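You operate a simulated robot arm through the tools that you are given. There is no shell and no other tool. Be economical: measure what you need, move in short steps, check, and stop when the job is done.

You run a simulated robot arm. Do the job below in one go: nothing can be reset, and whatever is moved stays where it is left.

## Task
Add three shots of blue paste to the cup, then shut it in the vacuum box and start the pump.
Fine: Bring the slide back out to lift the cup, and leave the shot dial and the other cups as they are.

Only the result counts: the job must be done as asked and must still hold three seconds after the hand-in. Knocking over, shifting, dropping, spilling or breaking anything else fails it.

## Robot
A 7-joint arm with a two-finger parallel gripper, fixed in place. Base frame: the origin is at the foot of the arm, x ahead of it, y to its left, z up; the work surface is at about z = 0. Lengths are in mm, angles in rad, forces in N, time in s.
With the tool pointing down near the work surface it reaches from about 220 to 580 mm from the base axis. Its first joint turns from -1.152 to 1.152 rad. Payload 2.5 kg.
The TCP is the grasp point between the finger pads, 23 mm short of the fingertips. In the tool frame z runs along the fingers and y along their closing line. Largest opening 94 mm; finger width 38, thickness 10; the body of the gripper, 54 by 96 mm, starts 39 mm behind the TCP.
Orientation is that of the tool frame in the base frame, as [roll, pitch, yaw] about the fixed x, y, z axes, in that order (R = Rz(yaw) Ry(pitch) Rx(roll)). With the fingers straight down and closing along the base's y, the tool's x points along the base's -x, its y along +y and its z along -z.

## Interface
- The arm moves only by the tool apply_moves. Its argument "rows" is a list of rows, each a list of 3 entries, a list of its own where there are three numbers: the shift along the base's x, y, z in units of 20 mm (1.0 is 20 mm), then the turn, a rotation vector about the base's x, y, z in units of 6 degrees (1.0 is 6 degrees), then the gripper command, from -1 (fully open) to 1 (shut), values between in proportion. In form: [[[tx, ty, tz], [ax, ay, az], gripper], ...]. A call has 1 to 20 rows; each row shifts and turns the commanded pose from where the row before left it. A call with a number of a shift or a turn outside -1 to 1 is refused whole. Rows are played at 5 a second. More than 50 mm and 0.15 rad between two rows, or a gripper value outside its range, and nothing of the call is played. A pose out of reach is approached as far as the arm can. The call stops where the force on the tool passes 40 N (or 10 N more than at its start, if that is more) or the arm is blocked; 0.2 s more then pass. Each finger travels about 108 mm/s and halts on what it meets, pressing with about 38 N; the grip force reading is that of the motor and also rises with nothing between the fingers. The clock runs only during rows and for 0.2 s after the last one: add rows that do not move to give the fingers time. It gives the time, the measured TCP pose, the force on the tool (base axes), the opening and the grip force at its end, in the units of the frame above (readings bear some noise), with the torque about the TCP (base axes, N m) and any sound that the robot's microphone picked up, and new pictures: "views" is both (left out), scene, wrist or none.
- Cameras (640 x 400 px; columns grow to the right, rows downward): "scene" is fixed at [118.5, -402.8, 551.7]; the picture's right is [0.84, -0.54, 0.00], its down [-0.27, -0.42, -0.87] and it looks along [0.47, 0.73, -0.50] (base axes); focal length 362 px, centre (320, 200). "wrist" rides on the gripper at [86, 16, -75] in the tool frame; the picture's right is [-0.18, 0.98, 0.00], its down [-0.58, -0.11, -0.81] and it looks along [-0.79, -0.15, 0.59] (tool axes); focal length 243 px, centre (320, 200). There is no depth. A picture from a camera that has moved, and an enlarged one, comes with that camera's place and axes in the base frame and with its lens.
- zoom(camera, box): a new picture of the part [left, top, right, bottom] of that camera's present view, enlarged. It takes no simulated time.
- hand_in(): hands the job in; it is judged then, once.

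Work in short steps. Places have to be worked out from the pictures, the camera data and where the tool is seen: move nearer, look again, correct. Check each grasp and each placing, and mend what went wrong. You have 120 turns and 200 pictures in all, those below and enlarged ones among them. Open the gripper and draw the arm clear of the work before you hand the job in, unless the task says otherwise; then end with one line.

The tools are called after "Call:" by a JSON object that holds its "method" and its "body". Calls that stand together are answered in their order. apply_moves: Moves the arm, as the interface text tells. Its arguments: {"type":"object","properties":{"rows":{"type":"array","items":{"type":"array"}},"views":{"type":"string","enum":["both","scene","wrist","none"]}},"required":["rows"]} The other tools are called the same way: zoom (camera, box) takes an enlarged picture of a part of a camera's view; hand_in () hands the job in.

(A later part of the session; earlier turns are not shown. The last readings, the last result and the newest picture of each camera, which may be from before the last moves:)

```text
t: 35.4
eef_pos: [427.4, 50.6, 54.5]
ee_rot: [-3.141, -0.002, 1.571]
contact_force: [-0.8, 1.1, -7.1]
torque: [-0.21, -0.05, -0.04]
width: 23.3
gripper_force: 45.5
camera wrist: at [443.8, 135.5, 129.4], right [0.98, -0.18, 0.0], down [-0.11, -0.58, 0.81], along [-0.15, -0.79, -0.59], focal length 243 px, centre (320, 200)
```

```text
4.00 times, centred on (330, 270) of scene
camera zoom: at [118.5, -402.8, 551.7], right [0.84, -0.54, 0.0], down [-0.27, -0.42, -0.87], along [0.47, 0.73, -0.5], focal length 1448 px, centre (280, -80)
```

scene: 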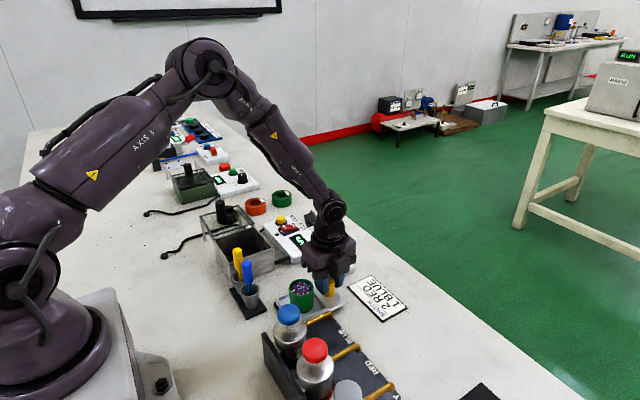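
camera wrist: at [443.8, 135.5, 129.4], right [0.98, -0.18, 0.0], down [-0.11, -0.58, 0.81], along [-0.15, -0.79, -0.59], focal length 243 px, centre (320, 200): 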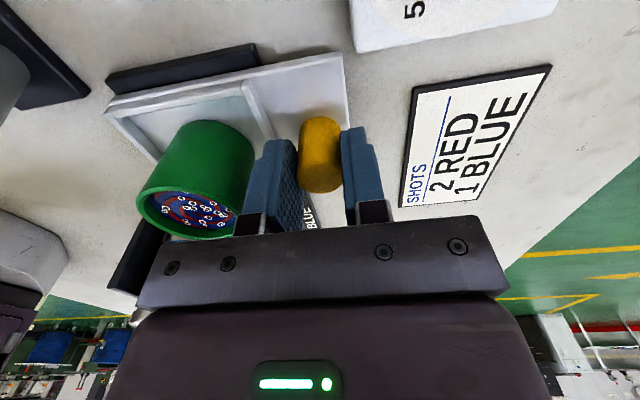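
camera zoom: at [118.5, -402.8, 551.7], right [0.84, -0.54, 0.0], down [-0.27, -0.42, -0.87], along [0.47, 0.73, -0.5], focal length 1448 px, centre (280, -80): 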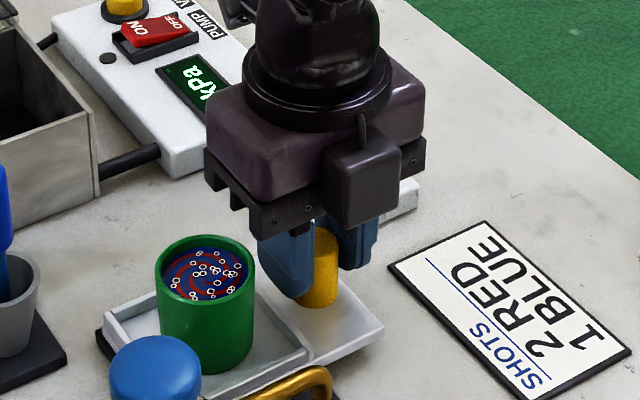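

The slide is back where it began with the cup on it. I release, rise, turn the tool back and go over to view the vacuum box.

Call:
{"method": "apply_moves", "body": {"rows": [[[0, 0, 0], [0, 0, 0], 0.6], [[0, 0, 0], [0, 0, 0], 0.2], [[0, 0, 0.5], [0, 0, 0], 0.2], [[0, 0, 1], [0, 0, 0], 0.2], [[0, 0, 1], [0, 0, 0], 0.2], [[0, 0, 1], [0, 0, 0], 0.2], [[0, 0, 1], [0, 0, 0], 0.2], [[0, 0, 1], [0, 0, 0], 0.2], [[0, 0, 1], [0, 0, 0], 0.2], [[0, 0, 1], [0, 0, 0], 0.2], [[0, 0, 1], [0, 0, 0], 0.2], [[0, 0, 1], [0, 0, 0], 0.2], [[0, 0, 1], [0, 0, 0], 0.2]], "views": "none"}}

Call:
{"method": "apply_moves", "body": {"rows": [[[-0.7, 0.35, 0], [0, 0, 1], 0], [[-0.7, 0.35, 0], [0, 0, 1], 0], [[-0.7, 0.35, 0], [0, 0, 1], 0], [[-0.7, 0.35, 0], [0, 0, 1], 0], [[-0.7, 0.35, 0], [0, 0, 1], 0], [[-0.7, 0.35, 0], [0, 0, 1], 0], [[-0.7, 0.35, 0], [0, 0, 1], 0], [[-0.7, 0.35, 0], [0, 0, 1], 0], [[-0.7, 0.35, 0], [0, 0, 1], 0], [[-0.7, 0.35, 0], [0, 0, 1], 0], [[-0.7, 0.35, 0], [0, 0, 1], 0], [[-0.7, 0.35, 0], [0, 0, 1], 0], [[-0.7, 0.35, 0], [0, 0, 1], 0], [[-0.7, 0.35, 0], [0, 0, 1], 0], [[-0.7, 0.35, 0], [0, 0, 1], 0]]}}

Call:
{"method": "zoom", "body": {"camera": "wrist", "box": [180, 0, 500, 200]}}

Call:
{"method": "zoom", "body": {"camera": "scene", "box": [190, 180, 350, 280]}}

```text
t: 38.2
eef_pos: [428.3, 49.7, 266.2]
ee_rot: [-3.14, 0.0, 1.573]
contact_force: [-0.3, 1.2, 0.9]
torque: [0.02, -0.02, -0.01]
width: 37.6
gripper_force: 0.0
```

```text
t: 41.4
eef_pos: [218.7, 155.1, 263.8]
ee_rot: [3.14, -0.001, -3.14]
contact_force: [0.1, 0.1, -0.6]
torque: [0.02, -0.01, 0.04]
width: 47.0
gripper_force: 0.1
camera wrist: at [131.4, 170.0, 339.6], right [0.18, 0.98, 0.0], down [0.58, -0.11, 0.81], along [0.79, -0.15, -0.59], focal length 243 px, centre (320, 200)
```

scene: 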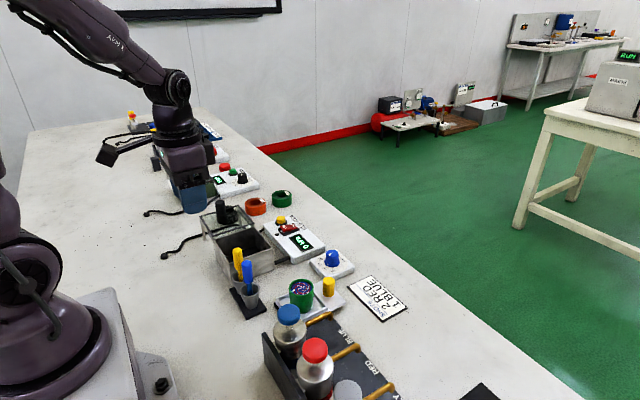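
wrist: 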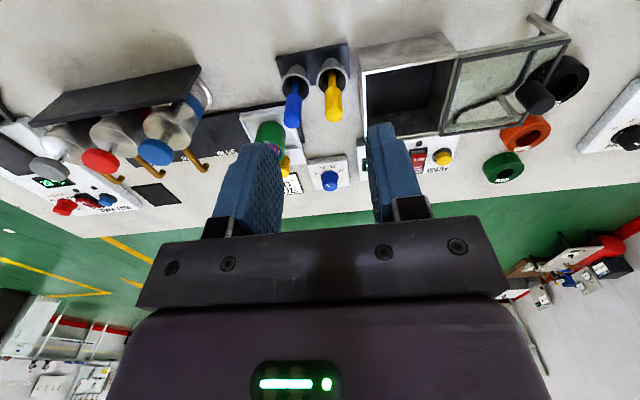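

```text
2.00 times, centred on (340, 100) of wrist
camera zoom: at [131.4, 170.0, 339.6], right [0.18, 0.98, 0.0], down [0.58, -0.11, 0.81], along [0.79, -0.15, -0.59], focal length 485 px, centre (280, 400)
```

zoom: 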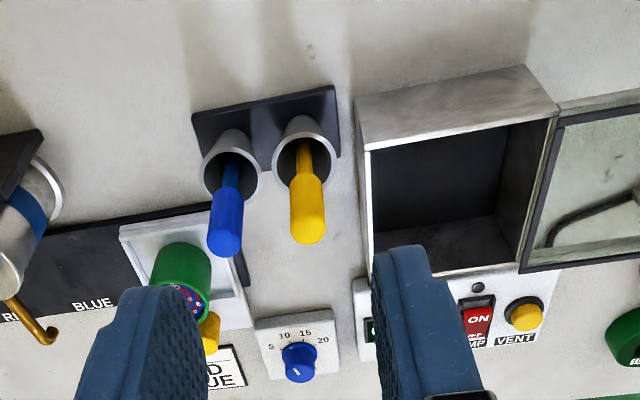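

```text
4.00 times, centred on (270, 230) of scene
camera zoom: at [118.5, -402.8, 551.7], right [0.84, -0.54, 0.0], down [-0.27, -0.42, -0.87], along [0.47, 0.73, -0.5], focal length 1448 px, centre (520, 80)
```

zoom: 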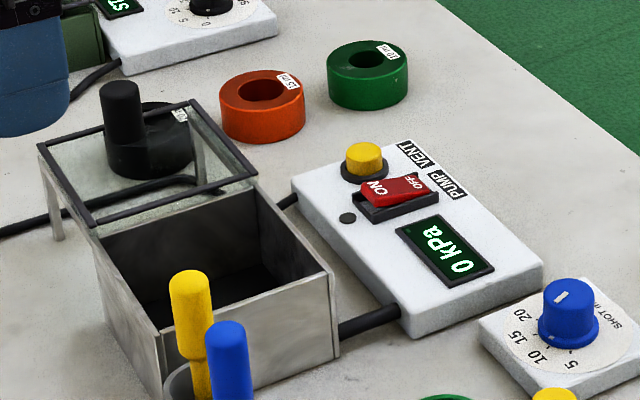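

Box top rim: x 277–379, y 193–297, z ≈ 59, so its centre is about (328, 245); spoon tops reach z ≈ 112, lid knob about (315, 355). Now I go above the cup (366, 50) with fingers 70 mm open along y.

Call:
{"method": "apply_moves", "body": {"rows": [[[0.92, -0.65, 0], [0, 0, 0], -0.5], [[0.92, -0.65, 0], [0, 0, 0], -0.5], [[0.92, -0.65, 0], [0, 0, 0], -0.5], [[0.92, -0.65, 0], [0, 0, 0], -0.5], [[0.92, -0.65, 0], [0, 0, 0], -0.5], [[0.92, -0.65, 0], [0, 0, 0], -0.5], [[0.92, -0.65, 0], [0, 0, 0], -0.5], [[0.92, -0.65, 0], [0, 0, 0], -0.5], [[0, 0, -1], [0, 0, 0], -0.5], [[0, 0, -1], [0, 0, 0], -0.5], [[0, 0, -1], [0, 0, 0], -0.5], [[0, 0, -1], [0, 0, 0], -0.5], [[0, 0, -1], [0, 0, 0], -0.5], [[0, 0, -1], [0, 0, 0], -0.5], [[0, 0, -1], [0, 0, 0], -0.5], [[0, 0, -0.5], [0, 0, 0], -0.5]]}}

Call:
{"method": "zoom", "body": {"camera": "scene", "box": [230, 220, 390, 320]}}

Call:
{"method": "zoom", "body": {"camera": "wrist", "box": [160, 0, 480, 200]}}

```text
t: 44.8
eef_pos: [364.8, 50.2, 114.1]
ee_rot: [3.14, -0.002, 3.141]
contact_force: [-0.2, 0.0, -0.1]
torque: [-0.02, -0.03, -0.03]
width: 70.4
gripper_force: 0.0
camera wrist: at [278.4, 65.5, 189.4], right [0.18, 0.98, 0.0], down [0.58, -0.11, 0.81], along [0.79, -0.15, -0.59], focal length 243 px, centre (320, 200)
```

scene: 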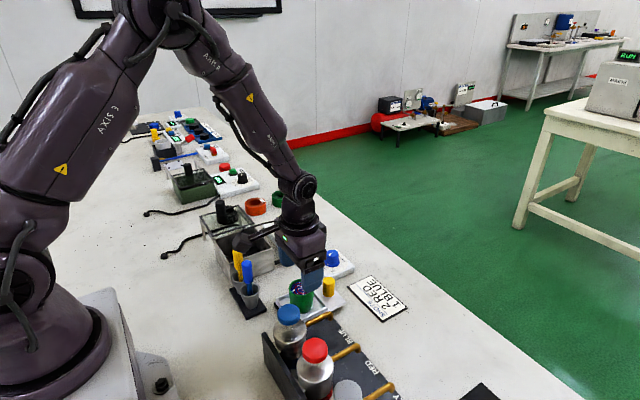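
wrist: 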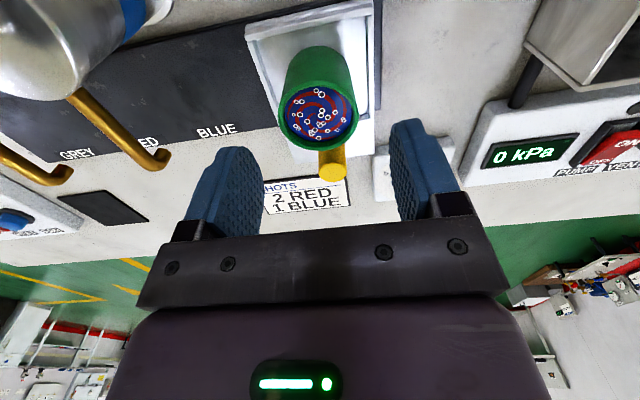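

```text
4.00 times, centred on (310, 270) of scene
camera zoom: at [118.5, -402.8, 551.7], right [0.84, -0.54, 0.0], down [-0.27, -0.42, -0.87], along [0.47, 0.73, -0.5], focal length 1448 px, centre (360, -80)
```

zoom: 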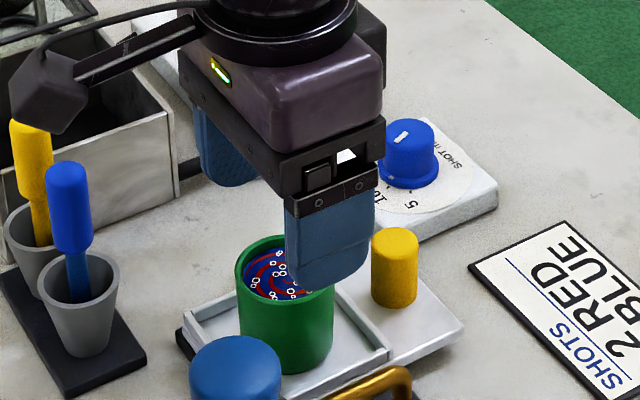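

```text
2.00 times, centred on (320, 100) of wrist
camera zoom: at [278.4, 65.5, 189.4], right [0.18, 0.98, 0.0], down [0.58, -0.11, 0.81], along [0.79, -0.15, -0.59], focal length 485 px, centre (320, 400)
```

zoom: 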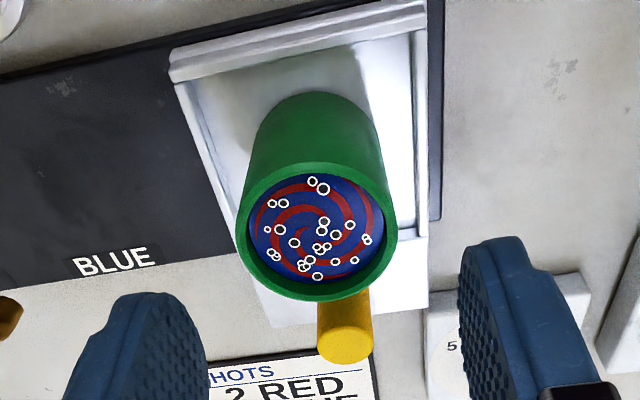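

The cup is centred between the fingers (365, 49). I descend to z ≈ 56 (tips at 33, above the tray lip) and look.

Call:
{"method": "apply_moves", "body": {"rows": [[[0, -0.05, -0.8], [0, 0, 0], -0.5], [[0, 0, -0.8], [0, 0, 0], -0.5], [[0, 0, -0.7], [0, 0, 0], -0.5], [[0, 0, -0.5], [0, 0, 0], -0.5], [[0, 0, 0], [0, 0, 0], -0.5]]}}

Call:
{"method": "zoom", "body": {"camera": "scene", "box": [230, 220, 390, 320]}}

```text
t: 46.0
eef_pos: [363.7, 49.1, 58.5]
ee_rot: [3.141, -0.001, -3.141]
contact_force: [0.5, 0.1, 0.0]
torque: [0.04, 0.0, 0.0]
width: 70.7
gripper_force: 0.1
camera wrist: at [278.5, 64.8, 133.4], right [0.18, 0.98, 0.0], down [0.58, -0.11, 0.81], along [0.79, -0.15, -0.59], focal length 243 px, centre (320, 200)
```

scene: 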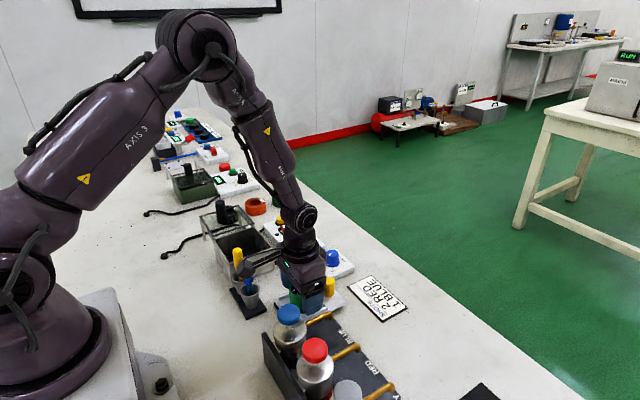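
wrist: 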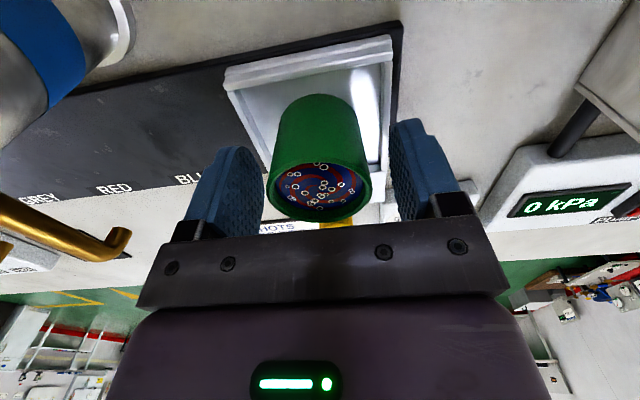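

```text
4.00 times, centred on (310, 270) of scene
camera zoom: at [118.5, -402.8, 551.7], right [0.84, -0.54, 0.0], down [-0.27, -0.42, -0.87], along [0.47, 0.73, -0.5], focal length 1448 px, centre (360, -80)
```

zoom: 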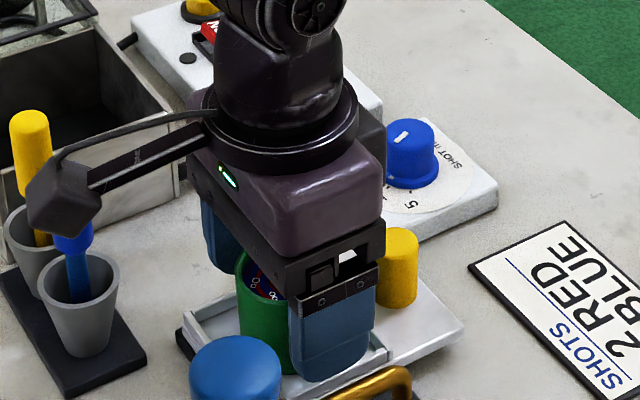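

Fingers flank the cup well and the camera stays clear of the spoon. Slightly lower, then close gradually.

Call:
{"method": "apply_moves", "body": {"rows": [[[0, 0, -0.2], [0, 0, 0], -0.4], [[0, 0, 0], [0, 0, 0], -0.2], [[0, 0, 0], [0, 0, 0], 0.0], [[0, 0, 0], [0, 0, 0], 0.2], [[0, 0, 0], [0, 0, 0], 0.5], [[0, 0, 0], [0, 0, 0], 0.5]]}}

Call:
{"method": "zoom", "body": {"camera": "scene", "box": [230, 220, 390, 320]}}

```text
t: 47.4
eef_pos: [365.3, 49.7, 54.3]
ee_rot: [3.139, -0.003, 3.14]
contact_force: [0.8, 0.5, 1.0]
torque: [0.04, -0.03, 0.02]
width: 46.4
gripper_force: 37.6
camera wrist: at [278.7, 65.1, 129.7], right [0.18, 0.98, 0.0], down [0.58, -0.11, 0.81], along [0.79, -0.15, -0.59], focal length 243 px, centre (320, 200)
```

scene: 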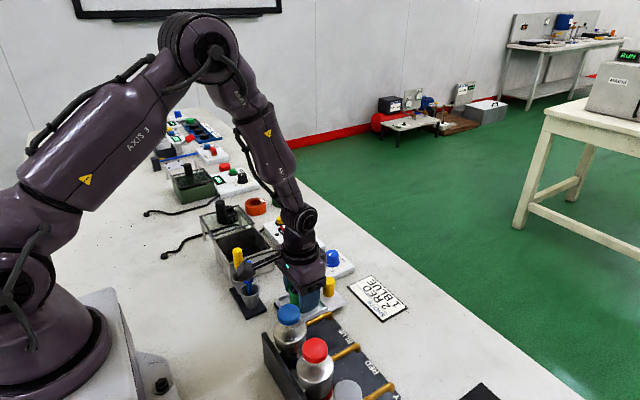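
wrist: 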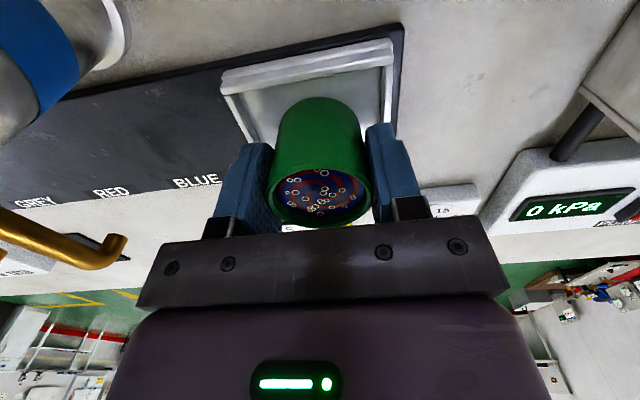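

```text
4.00 times, centred on (310, 270) of scene
camera zoom: at [118.5, -402.8, 551.7], right [0.84, -0.54, 0.0], down [-0.27, -0.42, -0.87], along [0.47, 0.73, -0.5], focal length 1448 px, centre (360, -80)
```

zoom: 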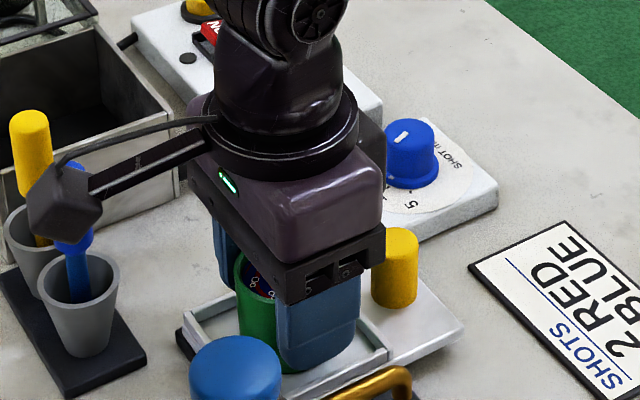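

The cup is held (46.4 mm, 38 N). Lift slowly straight up.

Call:
{"method": "apply_moves", "body": {"rows": [[[0, 0, 0.2], [0, 0, 0], 0.5], [[0, 0, 0.3], [0, 0, 0], 0.5], [[0, 0, 0.5], [0, 0, 0], 0.5], [[0, 0, 0.6], [0, 0, 0], 0.5], [[0, 0, 0.7], [0, 0, 0], 0.5], [[0, 0, 0.7], [0, 0, 0], 0.5], [[0, 0, 0.7], [0, 0, 0], 0.5], [[0, 0, 0.7], [0, 0, 0], 0.5], [[0, 0, 0.7], [0, 0, 0], 0.5], [[0, 0, 0.7], [0, 0, 0], 0.5], [[0, 0, 0.5], [0, 0, 0], 0.5], [[0, 0, 0.3], [0, 0, 0], 0.5]]}}

Call:
{"method": "zoom", "body": {"camera": "scene", "box": [200, 160, 400, 310]}}

```text
t: 50.0
eef_pos: [365.0, 50.2, 188.3]
ee_rot: [3.14, -0.002, -3.139]
contact_force: [-1.3, -0.1, -0.9]
torque: [-0.01, -0.02, 0.04]
width: 46.6
gripper_force: 38.2
camera wrist: at [278.4, 64.8, 261.7], right [0.18, 0.98, 0.0], down [0.58, -0.11, 0.81], along [0.79, -0.15, -0.59], focal length 243 px, centre (320, 200)
```

scene: 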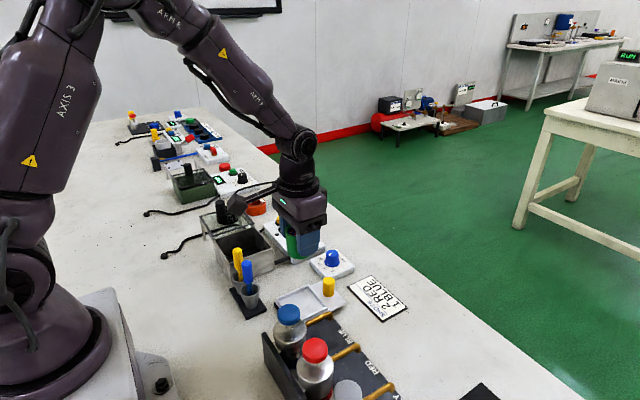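
wrist: 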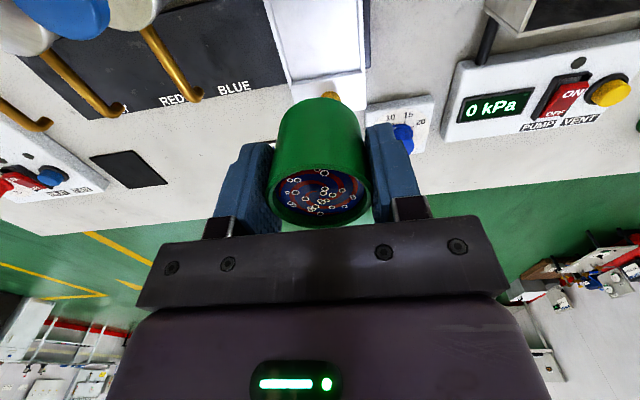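

```text
2.67 times, centred on (300, 235) of scene
camera zoom: at [118.5, -402.8, 551.7], right [0.84, -0.54, 0.0], down [-0.27, -0.42, -0.87], along [0.47, 0.73, -0.5], focal length 966 px, centre (373, 107)
```

zoom: 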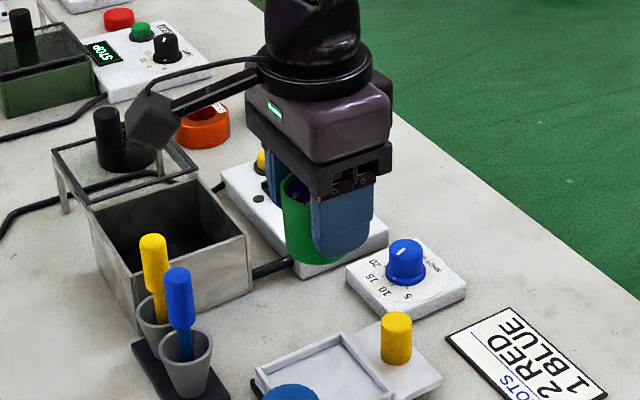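

Cup is held level, nothing spilled, the slide stayed. Carry it smoothly to above the box at (328, 245).

Call:
{"method": "apply_moves", "body": {"rows": [[[-0.05, 0.25, 0], [0, 0, 0], 0.5], [[-0.1, 0.5, 0], [0, 0, 0], 0.5], [[-0.14, 0.75, 0], [0, 0, 0], 0.5], [[-0.14, 0.75, 0], [0, 0, 0], 0.5], [[-0.14, 0.75, 0], [0, 0, 0], 0.5], [[-0.14, 0.75, 0], [0, 0, 0], 0.5], [[-0.14, 0.75, 0], [0, 0, 0], 0.5], [[-0.14, 0.75, 0], [0, 0, 0], 0.5], [[-0.14, 0.75, 0], [0, 0, 0], 0.5], [[-0.14, 0.75, 0], [0, 0, 0], 0.5], [[-0.14, 0.75, 0], [0, 0, 0], 0.5], [[-0.14, 0.75, 0], [0, 0, 0], 0.5], [[-0.14, 0.75, 0], [0, 0, 0], 0.5], [[-0.1, 0.5, 0], [0, 0, 0], 0.5], [[-0.05, 0.25, 0], [0, 0, 0], 0.5], [[0, 0, 0], [0, 0, 0], 0.5]]}}

Call:
{"method": "zoom", "body": {"camera": "scene", "box": [180, 160, 340, 280]}}

Call:
{"method": "zoom", "body": {"camera": "wrist", "box": [160, 0, 480, 200]}}

```text
t: 53.4
eef_pos: [328.7, 245.1, 186.4]
ee_rot: [3.14, -0.003, 3.141]
contact_force: [0.9, -0.3, -0.3]
torque: [-0.03, 0.02, 0.0]
width: 46.3
gripper_force: 37.5
camera wrist: at [241.2, 260.1, 261.6], right [0.18, 0.98, 0.0], down [0.58, -0.11, 0.81], along [0.79, -0.15, -0.59], focal length 243 px, centre (320, 200)
```

scene: 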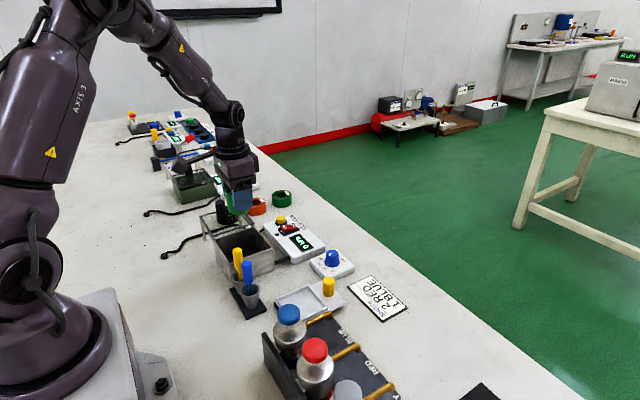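
wrist: 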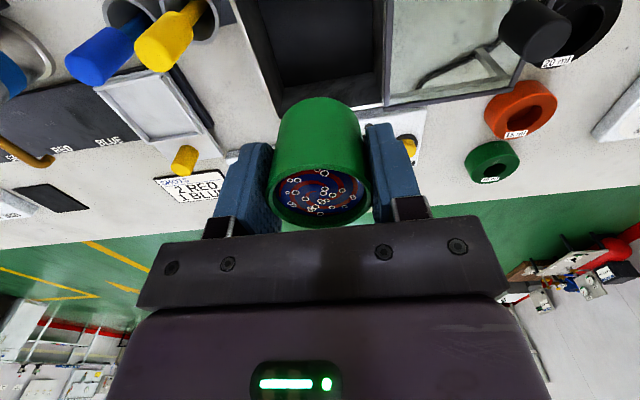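

```text
3.33 times, centred on (260, 220) of scene
camera zoom: at [118.5, -402.8, 551.7], right [0.84, -0.54, 0.0], down [-0.27, -0.42, -0.87], along [0.47, 0.73, -0.5], focal length 1207 px, centre (520, 133)
```

zoom: 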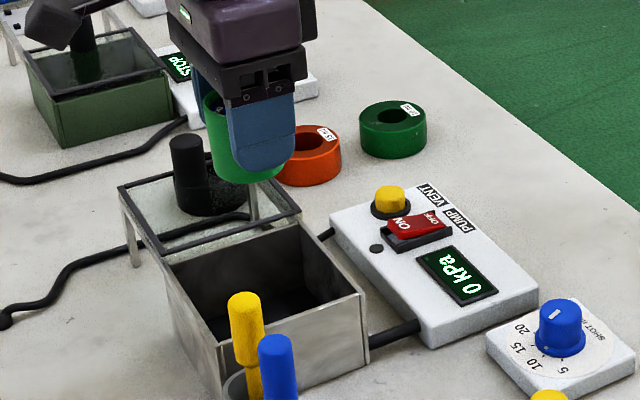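

```text
2.00 times, centred on (320, 100) of wrist
camera zoom: at [241.2, 260.1, 261.6], right [0.18, 0.98, 0.0], down [0.58, -0.11, 0.81], along [0.79, -0.15, -0.59], focal length 485 px, centre (320, 400)
```

zoom: 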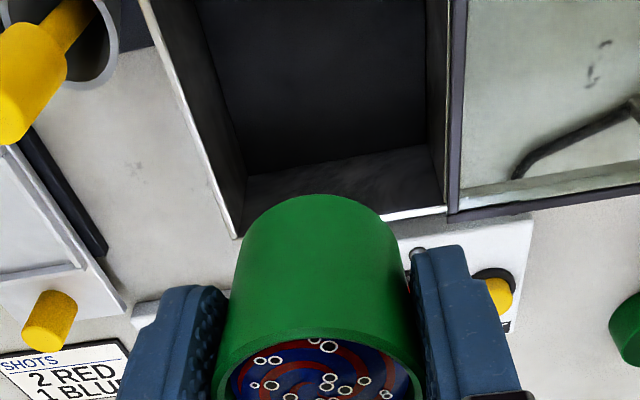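

The position agrees with the box centre (327, 244.5). I lower to z ≈ 90 and check the clearances.

Call:
{"method": "apply_moves", "body": {"rows": [[[-0.05, 0, -0.3], [0, 0, 0], 0.5], [[0, 0, -0.6], [0, 0, 0], 0.5], [[0, 0, -0.7], [0, 0, 0], 0.5], [[0, 0, -0.7], [0, 0, 0], 0.5], [[0, 0, -0.7], [0, 0, 0], 0.5], [[0, 0, -0.7], [0, 0, 0], 0.5], [[0, 0, -0.6], [0, 0, 0], 0.5], [[0, 0, -0.4], [0, 0, 0], 0.5], [[0, 0, 0], [0, 0, 0], 0.5]]}}

Call:
{"method": "zoom", "body": {"camera": "scene", "box": [180, 160, 340, 280]}}

Call:
{"method": "zoom", "body": {"camera": "wrist", "box": [160, 0, 480, 200]}}

```text
t: 55.4
eef_pos: [327.9, 244.9, 91.5]
ee_rot: [3.14, -0.004, -3.141]
contact_force: [-0.4, -0.1, -0.5]
torque: [0.02, -0.02, -0.01]
width: 46.3
gripper_force: 37.6
camera wrist: at [240.8, 260.1, 167.0], right [0.18, 0.98, 0.0], down [0.58, -0.11, 0.81], along [0.79, -0.15, -0.59], focal length 243 px, centre (320, 200)
```

scene: 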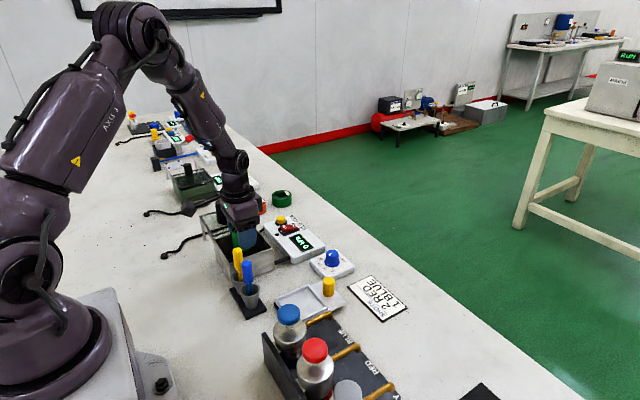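
wrist: 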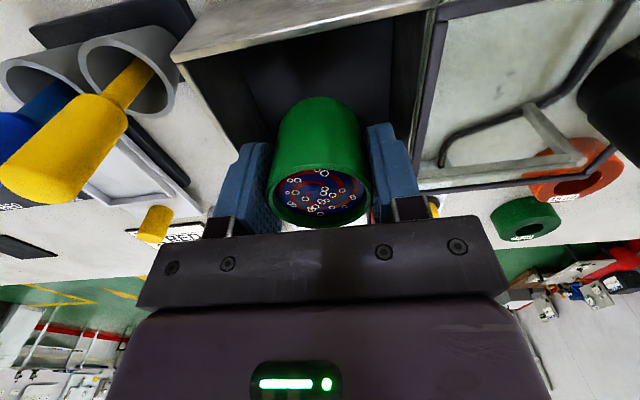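

```text
3.33 times, centred on (260, 220) of scene
camera zoom: at [118.5, -402.8, 551.7], right [0.84, -0.54, 0.0], down [-0.27, -0.42, -0.87], along [0.47, 0.73, -0.5], focal length 1207 px, centre (520, 133)
```

zoom: 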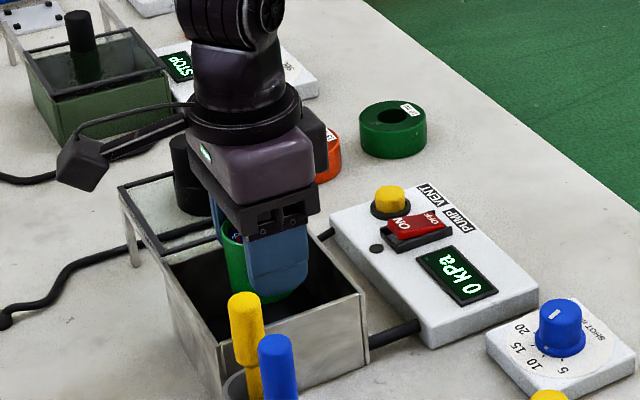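

```text
2.00 times, centred on (320, 100) of wrist
camera zoom: at [240.8, 260.1, 167.0], right [0.18, 0.98, 0.0], down [0.58, -0.11, 0.81], along [0.79, -0.15, -0.59], focal length 485 px, centre (320, 400)
```

zoom: 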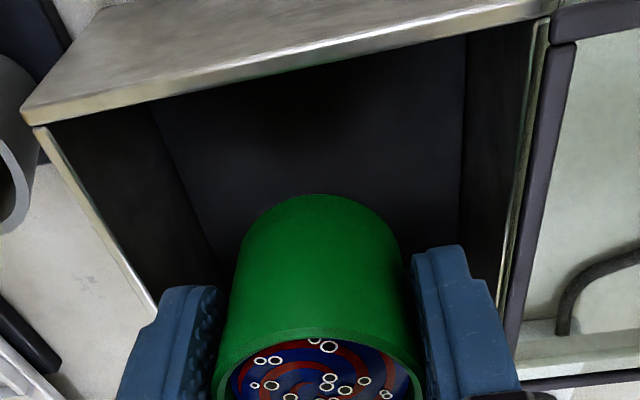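

Well centred. I continue down slowly, looking for floor contact by force.

Call:
{"method": "apply_moves", "body": {"rows": [[[0, 0, -0.5], [0, 0, 0], 0.5], [[0, 0, -0.5], [0, 0, 0], 0.5], [[0, 0, -0.4], [0, 0, 0], 0.5], [[0, 0, -0.3], [0, 0, 0], 0.5], [[0, 0, -0.2], [0, 0, 0], 0.5]], "views": "none"}}

Call:
{"method": "zoom", "body": {"camera": "scene", "box": [180, 160, 340, 280]}}

```text
t: 56.6
eef_pos: [327.5, 245.5, 54.2]
ee_rot: [3.141, -0.003, -3.139]
contact_force: [1.0, 0.3, 0.6]
torque: [0.0, 0.0, -0.02]
width: 46.1
gripper_force: 38.2
```

```text
3.33 times, centred on (260, 220) of scene
camera zoom: at [118.5, -402.8, 551.7], right [0.84, -0.54, 0.0], down [-0.27, -0.42, -0.87], along [0.47, 0.73, -0.5], focal length 1207 px, centre (520, 133)
```

zoom: 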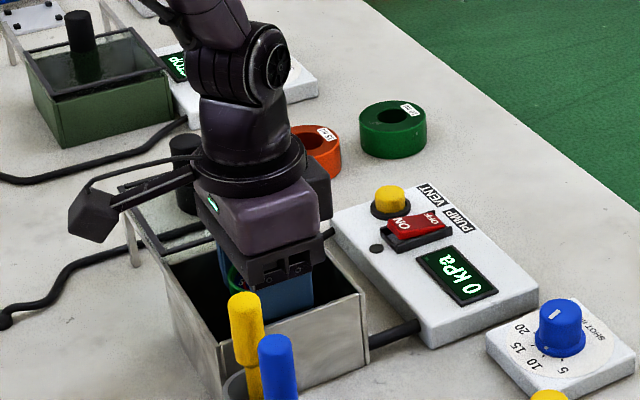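

No contact yet. Continue in 2 mm steps.

Call:
{"method": "apply_moves", "body": {"rows": [[[0, 0, -0.1], [0, 0, 0], 0.5], [[0, 0, -0.1], [0, 0, 0], 0.5]], "views": "none"}}

Call:
{"method": "apply_moves", "body": {"rows": [[[0, 0, -0.1], [0, 0, 0], 0.5], [[0, 0, -0.1], [0, 0, 0], 0.5]], "views": "none"}}

```text
t: 57.2
eef_pos: [327.1, 246.1, 50.2]
ee_rot: [3.14, -0.003, 3.14]
contact_force: [0.0, 0.1, -0.4]
torque: [-0.01, 0.01, 0.03]
width: 46.2
gripper_force: 38.1
```

```text
t: 57.8
eef_pos: [327.5, 245.3, 47.2]
ee_rot: [-3.141, -0.001, -3.142]
contact_force: [0.8, 1.4, 0.2]
torque: [-0.04, 0.03, 0.03]
width: 46.3
gripper_force: 38.3
```

Call:
{"method": "apply_moves", "body": {"rows": [[[0, 0, -0.1], [0, 0, 0], 0.5]], "views": "none"}}

Call:
{"method": "apply_moves", "body": {"rows": [[[0, 0, -0.1], [0, 0, 0], 0.5]], "views": "wrist"}}

```text
t: 58.2
eef_pos: [328.4, 245.7, 45.2]
ee_rot: [3.139, -0.002, -3.141]
contact_force: [-0.4, -0.6, -0.3]
torque: [-0.02, 0.02, -0.01]
width: 46.0
gripper_force: 37.9
```

```text
t: 58.6
eef_pos: [327.3, 244.3, 41.9]
ee_rot: [3.139, -0.002, 3.141]
contact_force: [-1.0, -0.5, 1.3]
torque: [-0.03, -0.02, 0.0]
width: 46.5
gripper_force: 38.1
camera wrist: at [241.0, 260.1, 117.7], right [0.18, 0.98, 0.0], down [0.58, -0.11, 0.81], along [0.79, -0.15, -0.59], focal length 243 px, centre (320, 200)
```

wrist: 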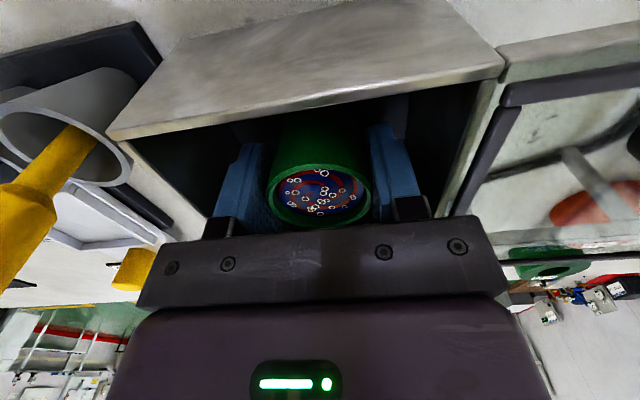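

Still free of the floor (tips at about 19). Continue in 2 mm steps.

Call:
{"method": "apply_moves", "body": {"rows": [[[0, 0, -0.1], [0, 0, 0], 0.5]], "views": "none"}}

Call:
{"method": "apply_moves", "body": {"rows": [[[0, 0, -0.1], [0, 0, 0], 0.5]], "views": "none"}}

```text
t: 59.0
eef_pos: [326.8, 245.8, 41.9]
ee_rot: [3.14, 0.001, -3.14]
contact_force: [-7.8, -4.6, 29.2]
torque: [-0.12, 0.27, -0.02]
width: 46.4
gripper_force: 38.4
```

```text
t: 59.4
eef_pos: [328.0, 244.3, 43.0]
ee_rot: [3.138, -0.001, -3.14]
contact_force: [-1.5, -1.6, 5.9]
torque: [-0.06, 0.01, 0.03]
width: 46.6
gripper_force: 37.9
stopped in row 1: the force on the tool passed its limit at 46 N (the readings are from after the stop); the commanded pose is now the measured one
```

Cup is on the box floor (contact at TCP z ≈ 42). I open gently to about 62 mm and check.

Call:
{"method": "apply_moves", "body": {"rows": [[[0, 0, 0], [0, 0, 0], 0.0], [[0, 0, 0], [0, 0, 0], -0.15], [[0, 0, 0], [0, 0, 0], -0.3], [[0, 0, 0], [0, 0, 0], -0.3]], "views": "wrist"}}

```text
t: 60.4
eef_pos: [328.9, 246.0, 41.7]
ee_rot: [3.14, -0.002, 3.141]
contact_force: [-0.2, -1.1, 0.5]
torque: [0.01, 0.01, 0.01]
width: 61.0
gripper_force: 0.0
camera wrist: at [241.4, 260.4, 116.5], right [0.18, 0.98, 0.0], down [0.58, -0.11, 0.81], along [0.79, -0.15, -0.59], focal length 243 px, centre (320, 200)
```

wrist: 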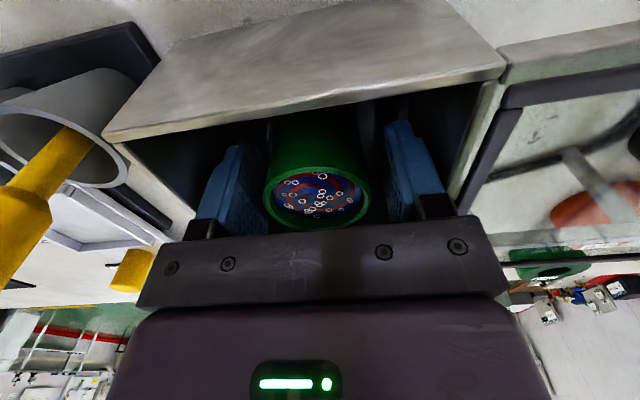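

The cup stands free between the fingers. I rise straight up to z ≈ 200 and look.

Call:
{"method": "apply_moves", "body": {"rows": [[[0, 0, 0.3], [0, 0, 0], -0.3], [[0, 0, 0.6], [0, 0, 0], -0.3], [[0, 0, 1], [0, 0, 0], -0.3], [[0, 0, 1], [0, 0, 0], -0.3], [[0, 0, 1], [0, 0, 0], -0.3], [[0, 0, 1], [0, 0, 0], -0.3], [[0, 0, 1], [0, 0, 0], -0.3], [[0, 0, 1], [0, 0, 0], -0.3], [[0, 0, 1], [0, 0, 0], -0.3], [[-1, 0, 1], [0, 0, 0], -0.3], [[-1, 0, 1], [0, 0, 0], -0.3], [[-1, 0.5, 1], [0, 0, 0], -0.3], [[-1, 0.5, 0], [0, 0, 0], -0.3]]}}

Call:
{"method": "zoom", "body": {"camera": "scene", "box": [180, 160, 340, 280]}}

Call:
{"method": "zoom", "body": {"camera": "wrist", "box": [240, 0, 560, 200]}}

```text
t: 63.1
eef_pos: [246.7, 265.2, 259.3]
ee_rot: [3.139, 0.0, -3.141]
contact_force: [-0.8, 0.0, -0.2]
torque: [-0.02, 0.05, 0.03]
width: 61.1
gripper_force: 0.0
camera wrist: at [161.3, 279.8, 334.2], right [0.18, 0.98, 0.0], down [0.58, -0.11, 0.81], along [0.79, -0.15, -0.59], focal length 243 px, centre (320, 200)
```

scene: 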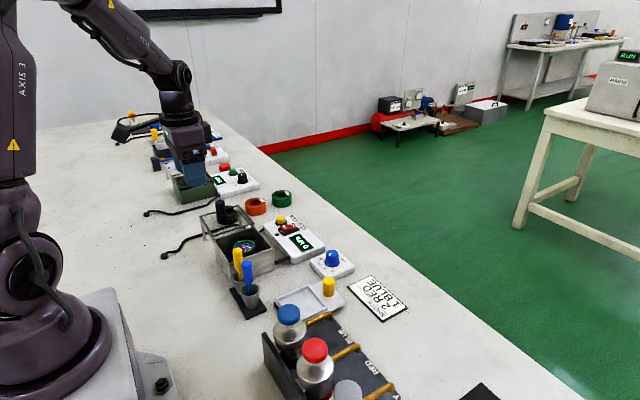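
wrist: 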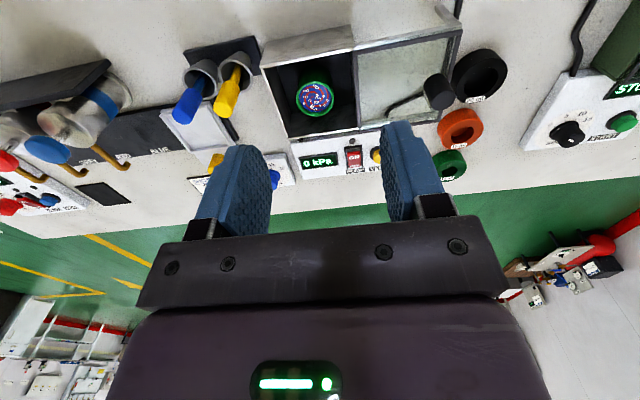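

```text
3.33 times, centred on (260, 220) of scene
camera zoom: at [118.5, -402.8, 551.7], right [0.84, -0.54, 0.0], down [-0.27, -0.42, -0.87], along [0.47, 0.73, -0.5], focal length 1207 px, centre (520, 133)
```

zoom: 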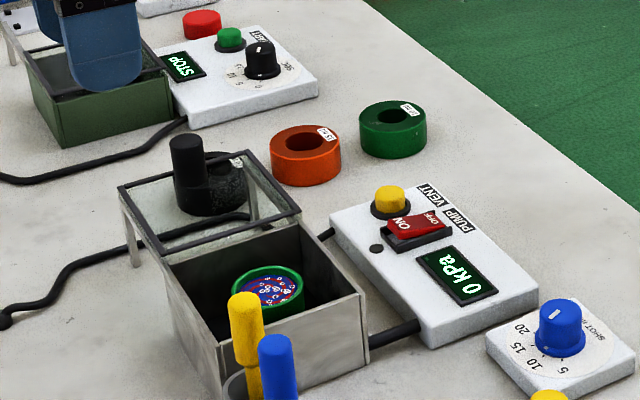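

```text
2.00 times, centred on (400, 100) of wrist
camera zoom: at [161.3, 279.8, 334.2], right [0.18, 0.98, 0.0], down [0.58, -0.11, 0.81], along [0.79, -0.15, -0.59], focal length 485 px, centre (160, 400)
```

zoom: 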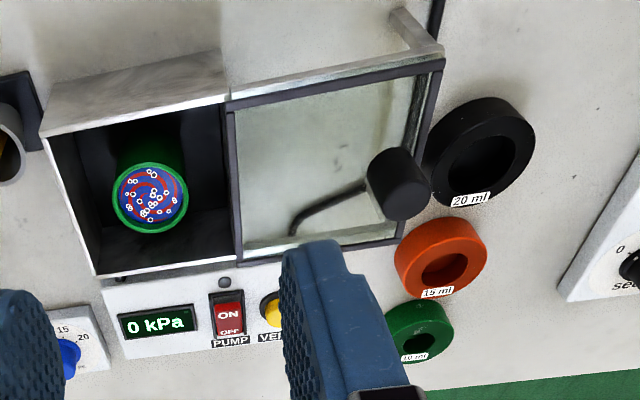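

Cup is well inside the box. The lid is a sliding pane with a black knob, top at about (325, 381, 96). I go above the knob.

Call:
{"method": "apply_moves", "body": {"rows": [[[0.65, 0.97, -0.5], [0, 0, 0], 0], [[0.65, 0.97, -0.5], [0, 0, 0], 0], [[0.65, 0.97, -0.5], [0, 0, 0], 0], [[0.65, 0.97, -0.5], [0, 0, 0], 0], [[0.65, 0.97, -0.5], [0, 0, 0], 0], [[0.65, 0.97, -0.5], [0, 0, 0], 0], [[0, 0, -0.8], [0, 0, 0], 0], [[0, 0, -0.8], [0, 0, 0], 0], [[0, 0, 0], [0, 0, 0], 0]]}}

Call:
{"method": "zoom", "body": {"camera": "scene", "box": [160, 140, 320, 260]}}

Call:
{"method": "zoom", "body": {"camera": "wrist", "box": [160, 0, 480, 200]}}

```text
t: 65.2
eef_pos: [324.6, 381.7, 168.3]
ee_rot: [3.14, 0.0, 3.142]
contact_force: [-0.1, 0.0, -0.5]
torque: [0.03, 0.02, 0.0]
width: 46.9
gripper_force: 0.0
camera wrist: at [239.0, 397.2, 242.4], right [0.18, 0.98, 0.0], down [0.58, -0.11, 0.81], along [0.79, -0.15, -0.59], focal length 243 px, centre (320, 200)
```

scene: 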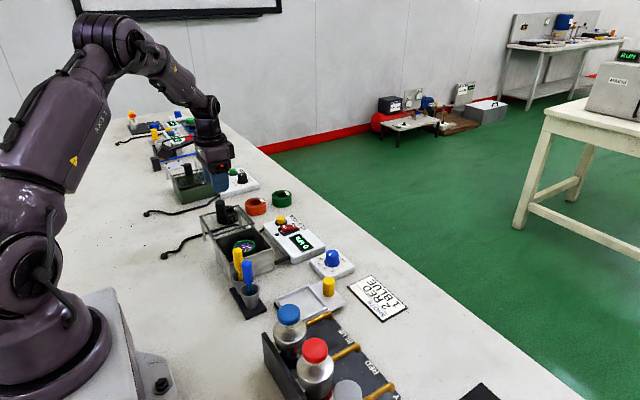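
wrist: 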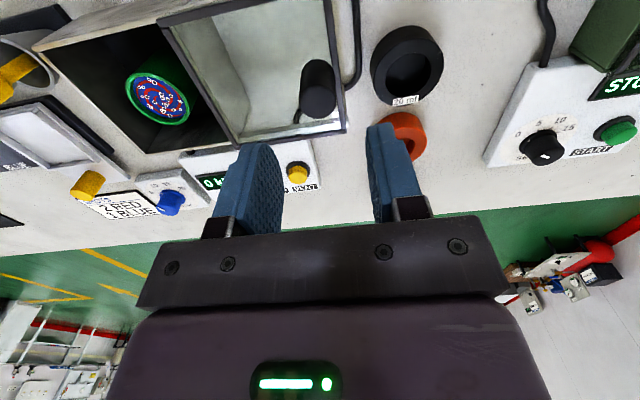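

```text
3.33 times, centred on (240, 200) of scene
camera zoom: at [118.5, -402.8, 551.7], right [0.84, -0.54, 0.0], down [-0.27, -0.42, -0.87], along [0.47, 0.73, -0.5], focal length 1207 px, centre (587, 200)
```

zoom: 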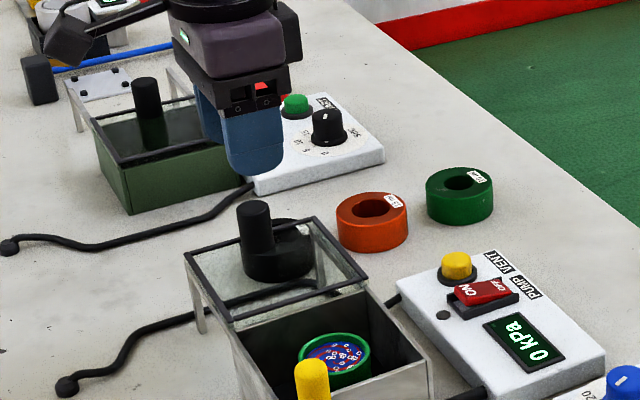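

```text
2.00 times, centred on (320, 100) of wrist
camera zoom: at [239.0, 397.2, 242.4], right [0.18, 0.98, 0.0], down [0.58, -0.11, 0.81], along [0.79, -0.15, -0.59], focal length 485 px, centre (320, 400)
```

zoom: 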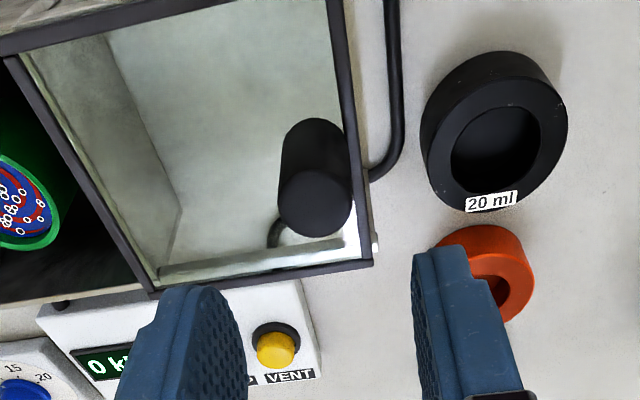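

Refined knob position (327.5, 378, 98). Adjust and descend to TCP z ≈ 96.

Call:
{"method": "apply_moves", "body": {"rows": [[[0.14, -0.18, -0.7], [0, 0, 0], 0], [[0, 0, -0.7], [0, 0, 0], 0], [[0, 0, -0.7], [0, 0, 0], 0], [[0, 0, -0.7], [0, 0, 0], 0], [[0, 0, -0.7], [0, 0, 0], 0], [[0, 0, 0], [0, 0, 0], 0]]}}

Call:
{"method": "zoom", "body": {"camera": "scene", "box": [160, 140, 320, 260]}}

```text
t: 66.5
eef_pos: [328.4, 378.6, 98.3]
ee_rot: [3.14, 0.0, -3.141]
contact_force: [-0.6, -0.6, -0.3]
torque: [-0.02, 0.0, 0.03]
width: 47.0
gripper_force: 0.0
camera wrist: at [241.9, 393.2, 172.9], right [0.18, 0.98, 0.0], down [0.58, -0.11, 0.81], along [0.79, -0.15, -0.59], focal length 243 px, centre (320, 200)
```

scene: 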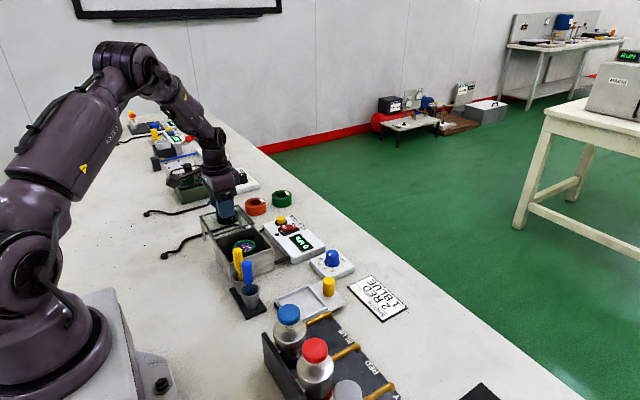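
wrist: 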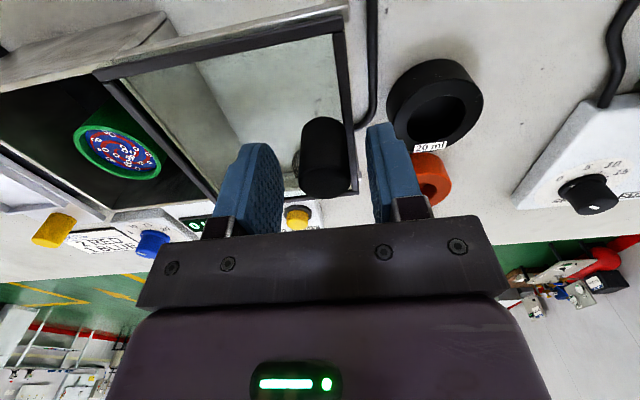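

```text
3.33 times, centred on (240, 200) of scene
camera zoom: at [118.5, -402.8, 551.7], right [0.84, -0.54, 0.0], down [-0.27, -0.42, -0.87], along [0.47, 0.73, -0.5], focal length 1207 px, centre (587, 200)
```

zoom: 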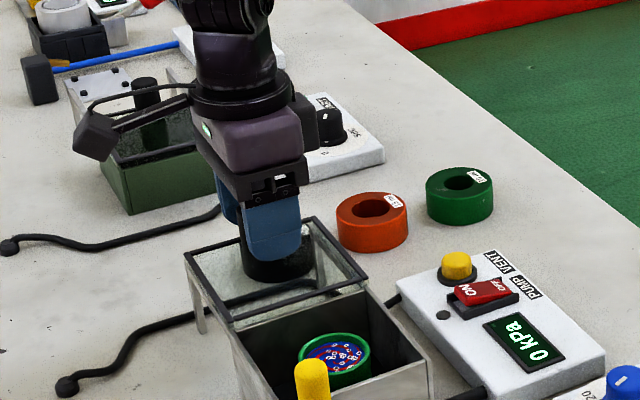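

Knob is between the fingers. Close on it.

Call:
{"method": "apply_moves", "body": {"rows": [[[0, 0, -0.1], [0, 0, 0], 0.2], [[0, 0, 0], [0, 0, 0], 0.5], [[0, 0, 0], [0, 0, 0], 0.8], [[0, 0, 0], [0, 0, 0], 0.8]], "views": "wrist"}}

```text
t: 67.5
eef_pos: [328.2, 378.0, 96.1]
ee_rot: [3.14, 0.001, -3.14]
contact_force: [-0.5, 2.0, 0.1]
torque: [-0.67, -0.17, 0.02]
width: 23.7
gripper_force: 44.7
camera wrist: at [241.8, 393.1, 170.9], right [0.18, 0.98, 0.0], down [0.58, -0.11, 0.81], along [0.79, -0.15, -0.59], focal length 243 px, centre (320, 200)
```

wrist: 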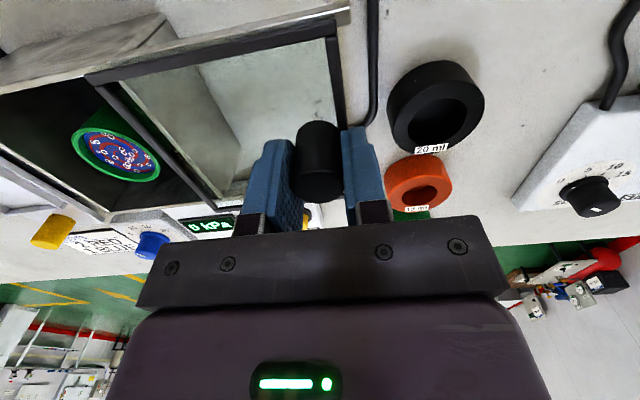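

Knob held (23.7 mm). Slide the lid toward −y, 40 mm first.

Call:
{"method": "apply_moves", "body": {"rows": [[[0, -0.2, 0], [0, 0, 0], 0.8], [[0, -0.3, 0], [0, 0, 0], 0.8], [[0, -0.3, 0], [0, 0, 0], 0.8], [[0, -0.3, 0], [0, 0, 0], 0.8], [[0, -0.3, 0], [0, 0, 0], 0.8], [[0, -0.3, 0], [0, 0, 0], 0.8], [[0, -0.3, 0], [0, 0, 0], 0.8]]}}

Call:
{"method": "zoom", "body": {"camera": "scene", "box": [160, 160, 320, 280]}}

```text
t: 69.2
eef_pos: [327.9, 337.4, 96.6]
ee_rot: [3.138, -0.002, -3.14]
contact_force: [-8.1, 1.3, 6.0]
torque: [-0.88, -0.74, 0.11]
width: 23.8
gripper_force: 45.6
camera wrist: at [241.9, 353.2, 171.0], right [0.18, 0.98, 0.0], down [0.58, -0.11, 0.81], along [0.79, -0.15, -0.59], focal length 243 px, centre (320, 200)
```

scene: 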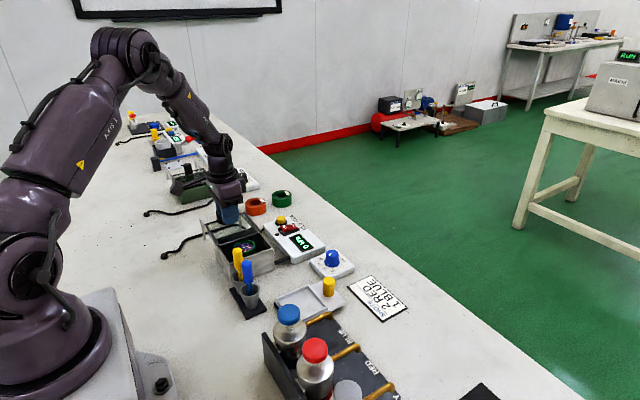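
wrist: 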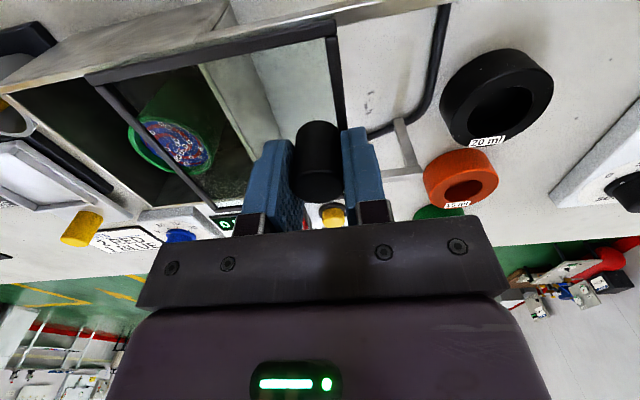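

```text
3.33 times, centred on (240, 220) of scene
camera zoom: at [118.5, -402.8, 551.7], right [0.84, -0.54, 0.0], down [-0.27, -0.42, -0.87], along [0.47, 0.73, -0.5], focal length 1207 px, centre (587, 133)
```

zoom: 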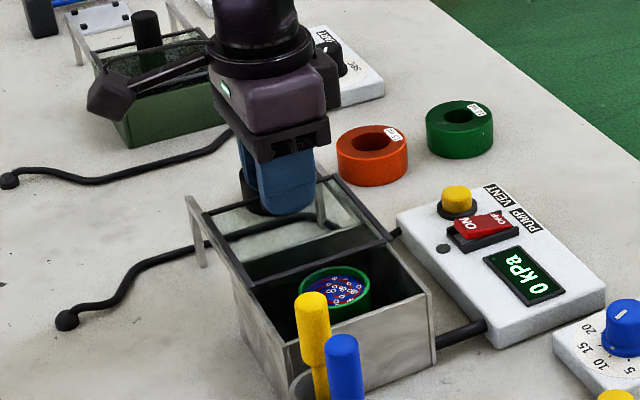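

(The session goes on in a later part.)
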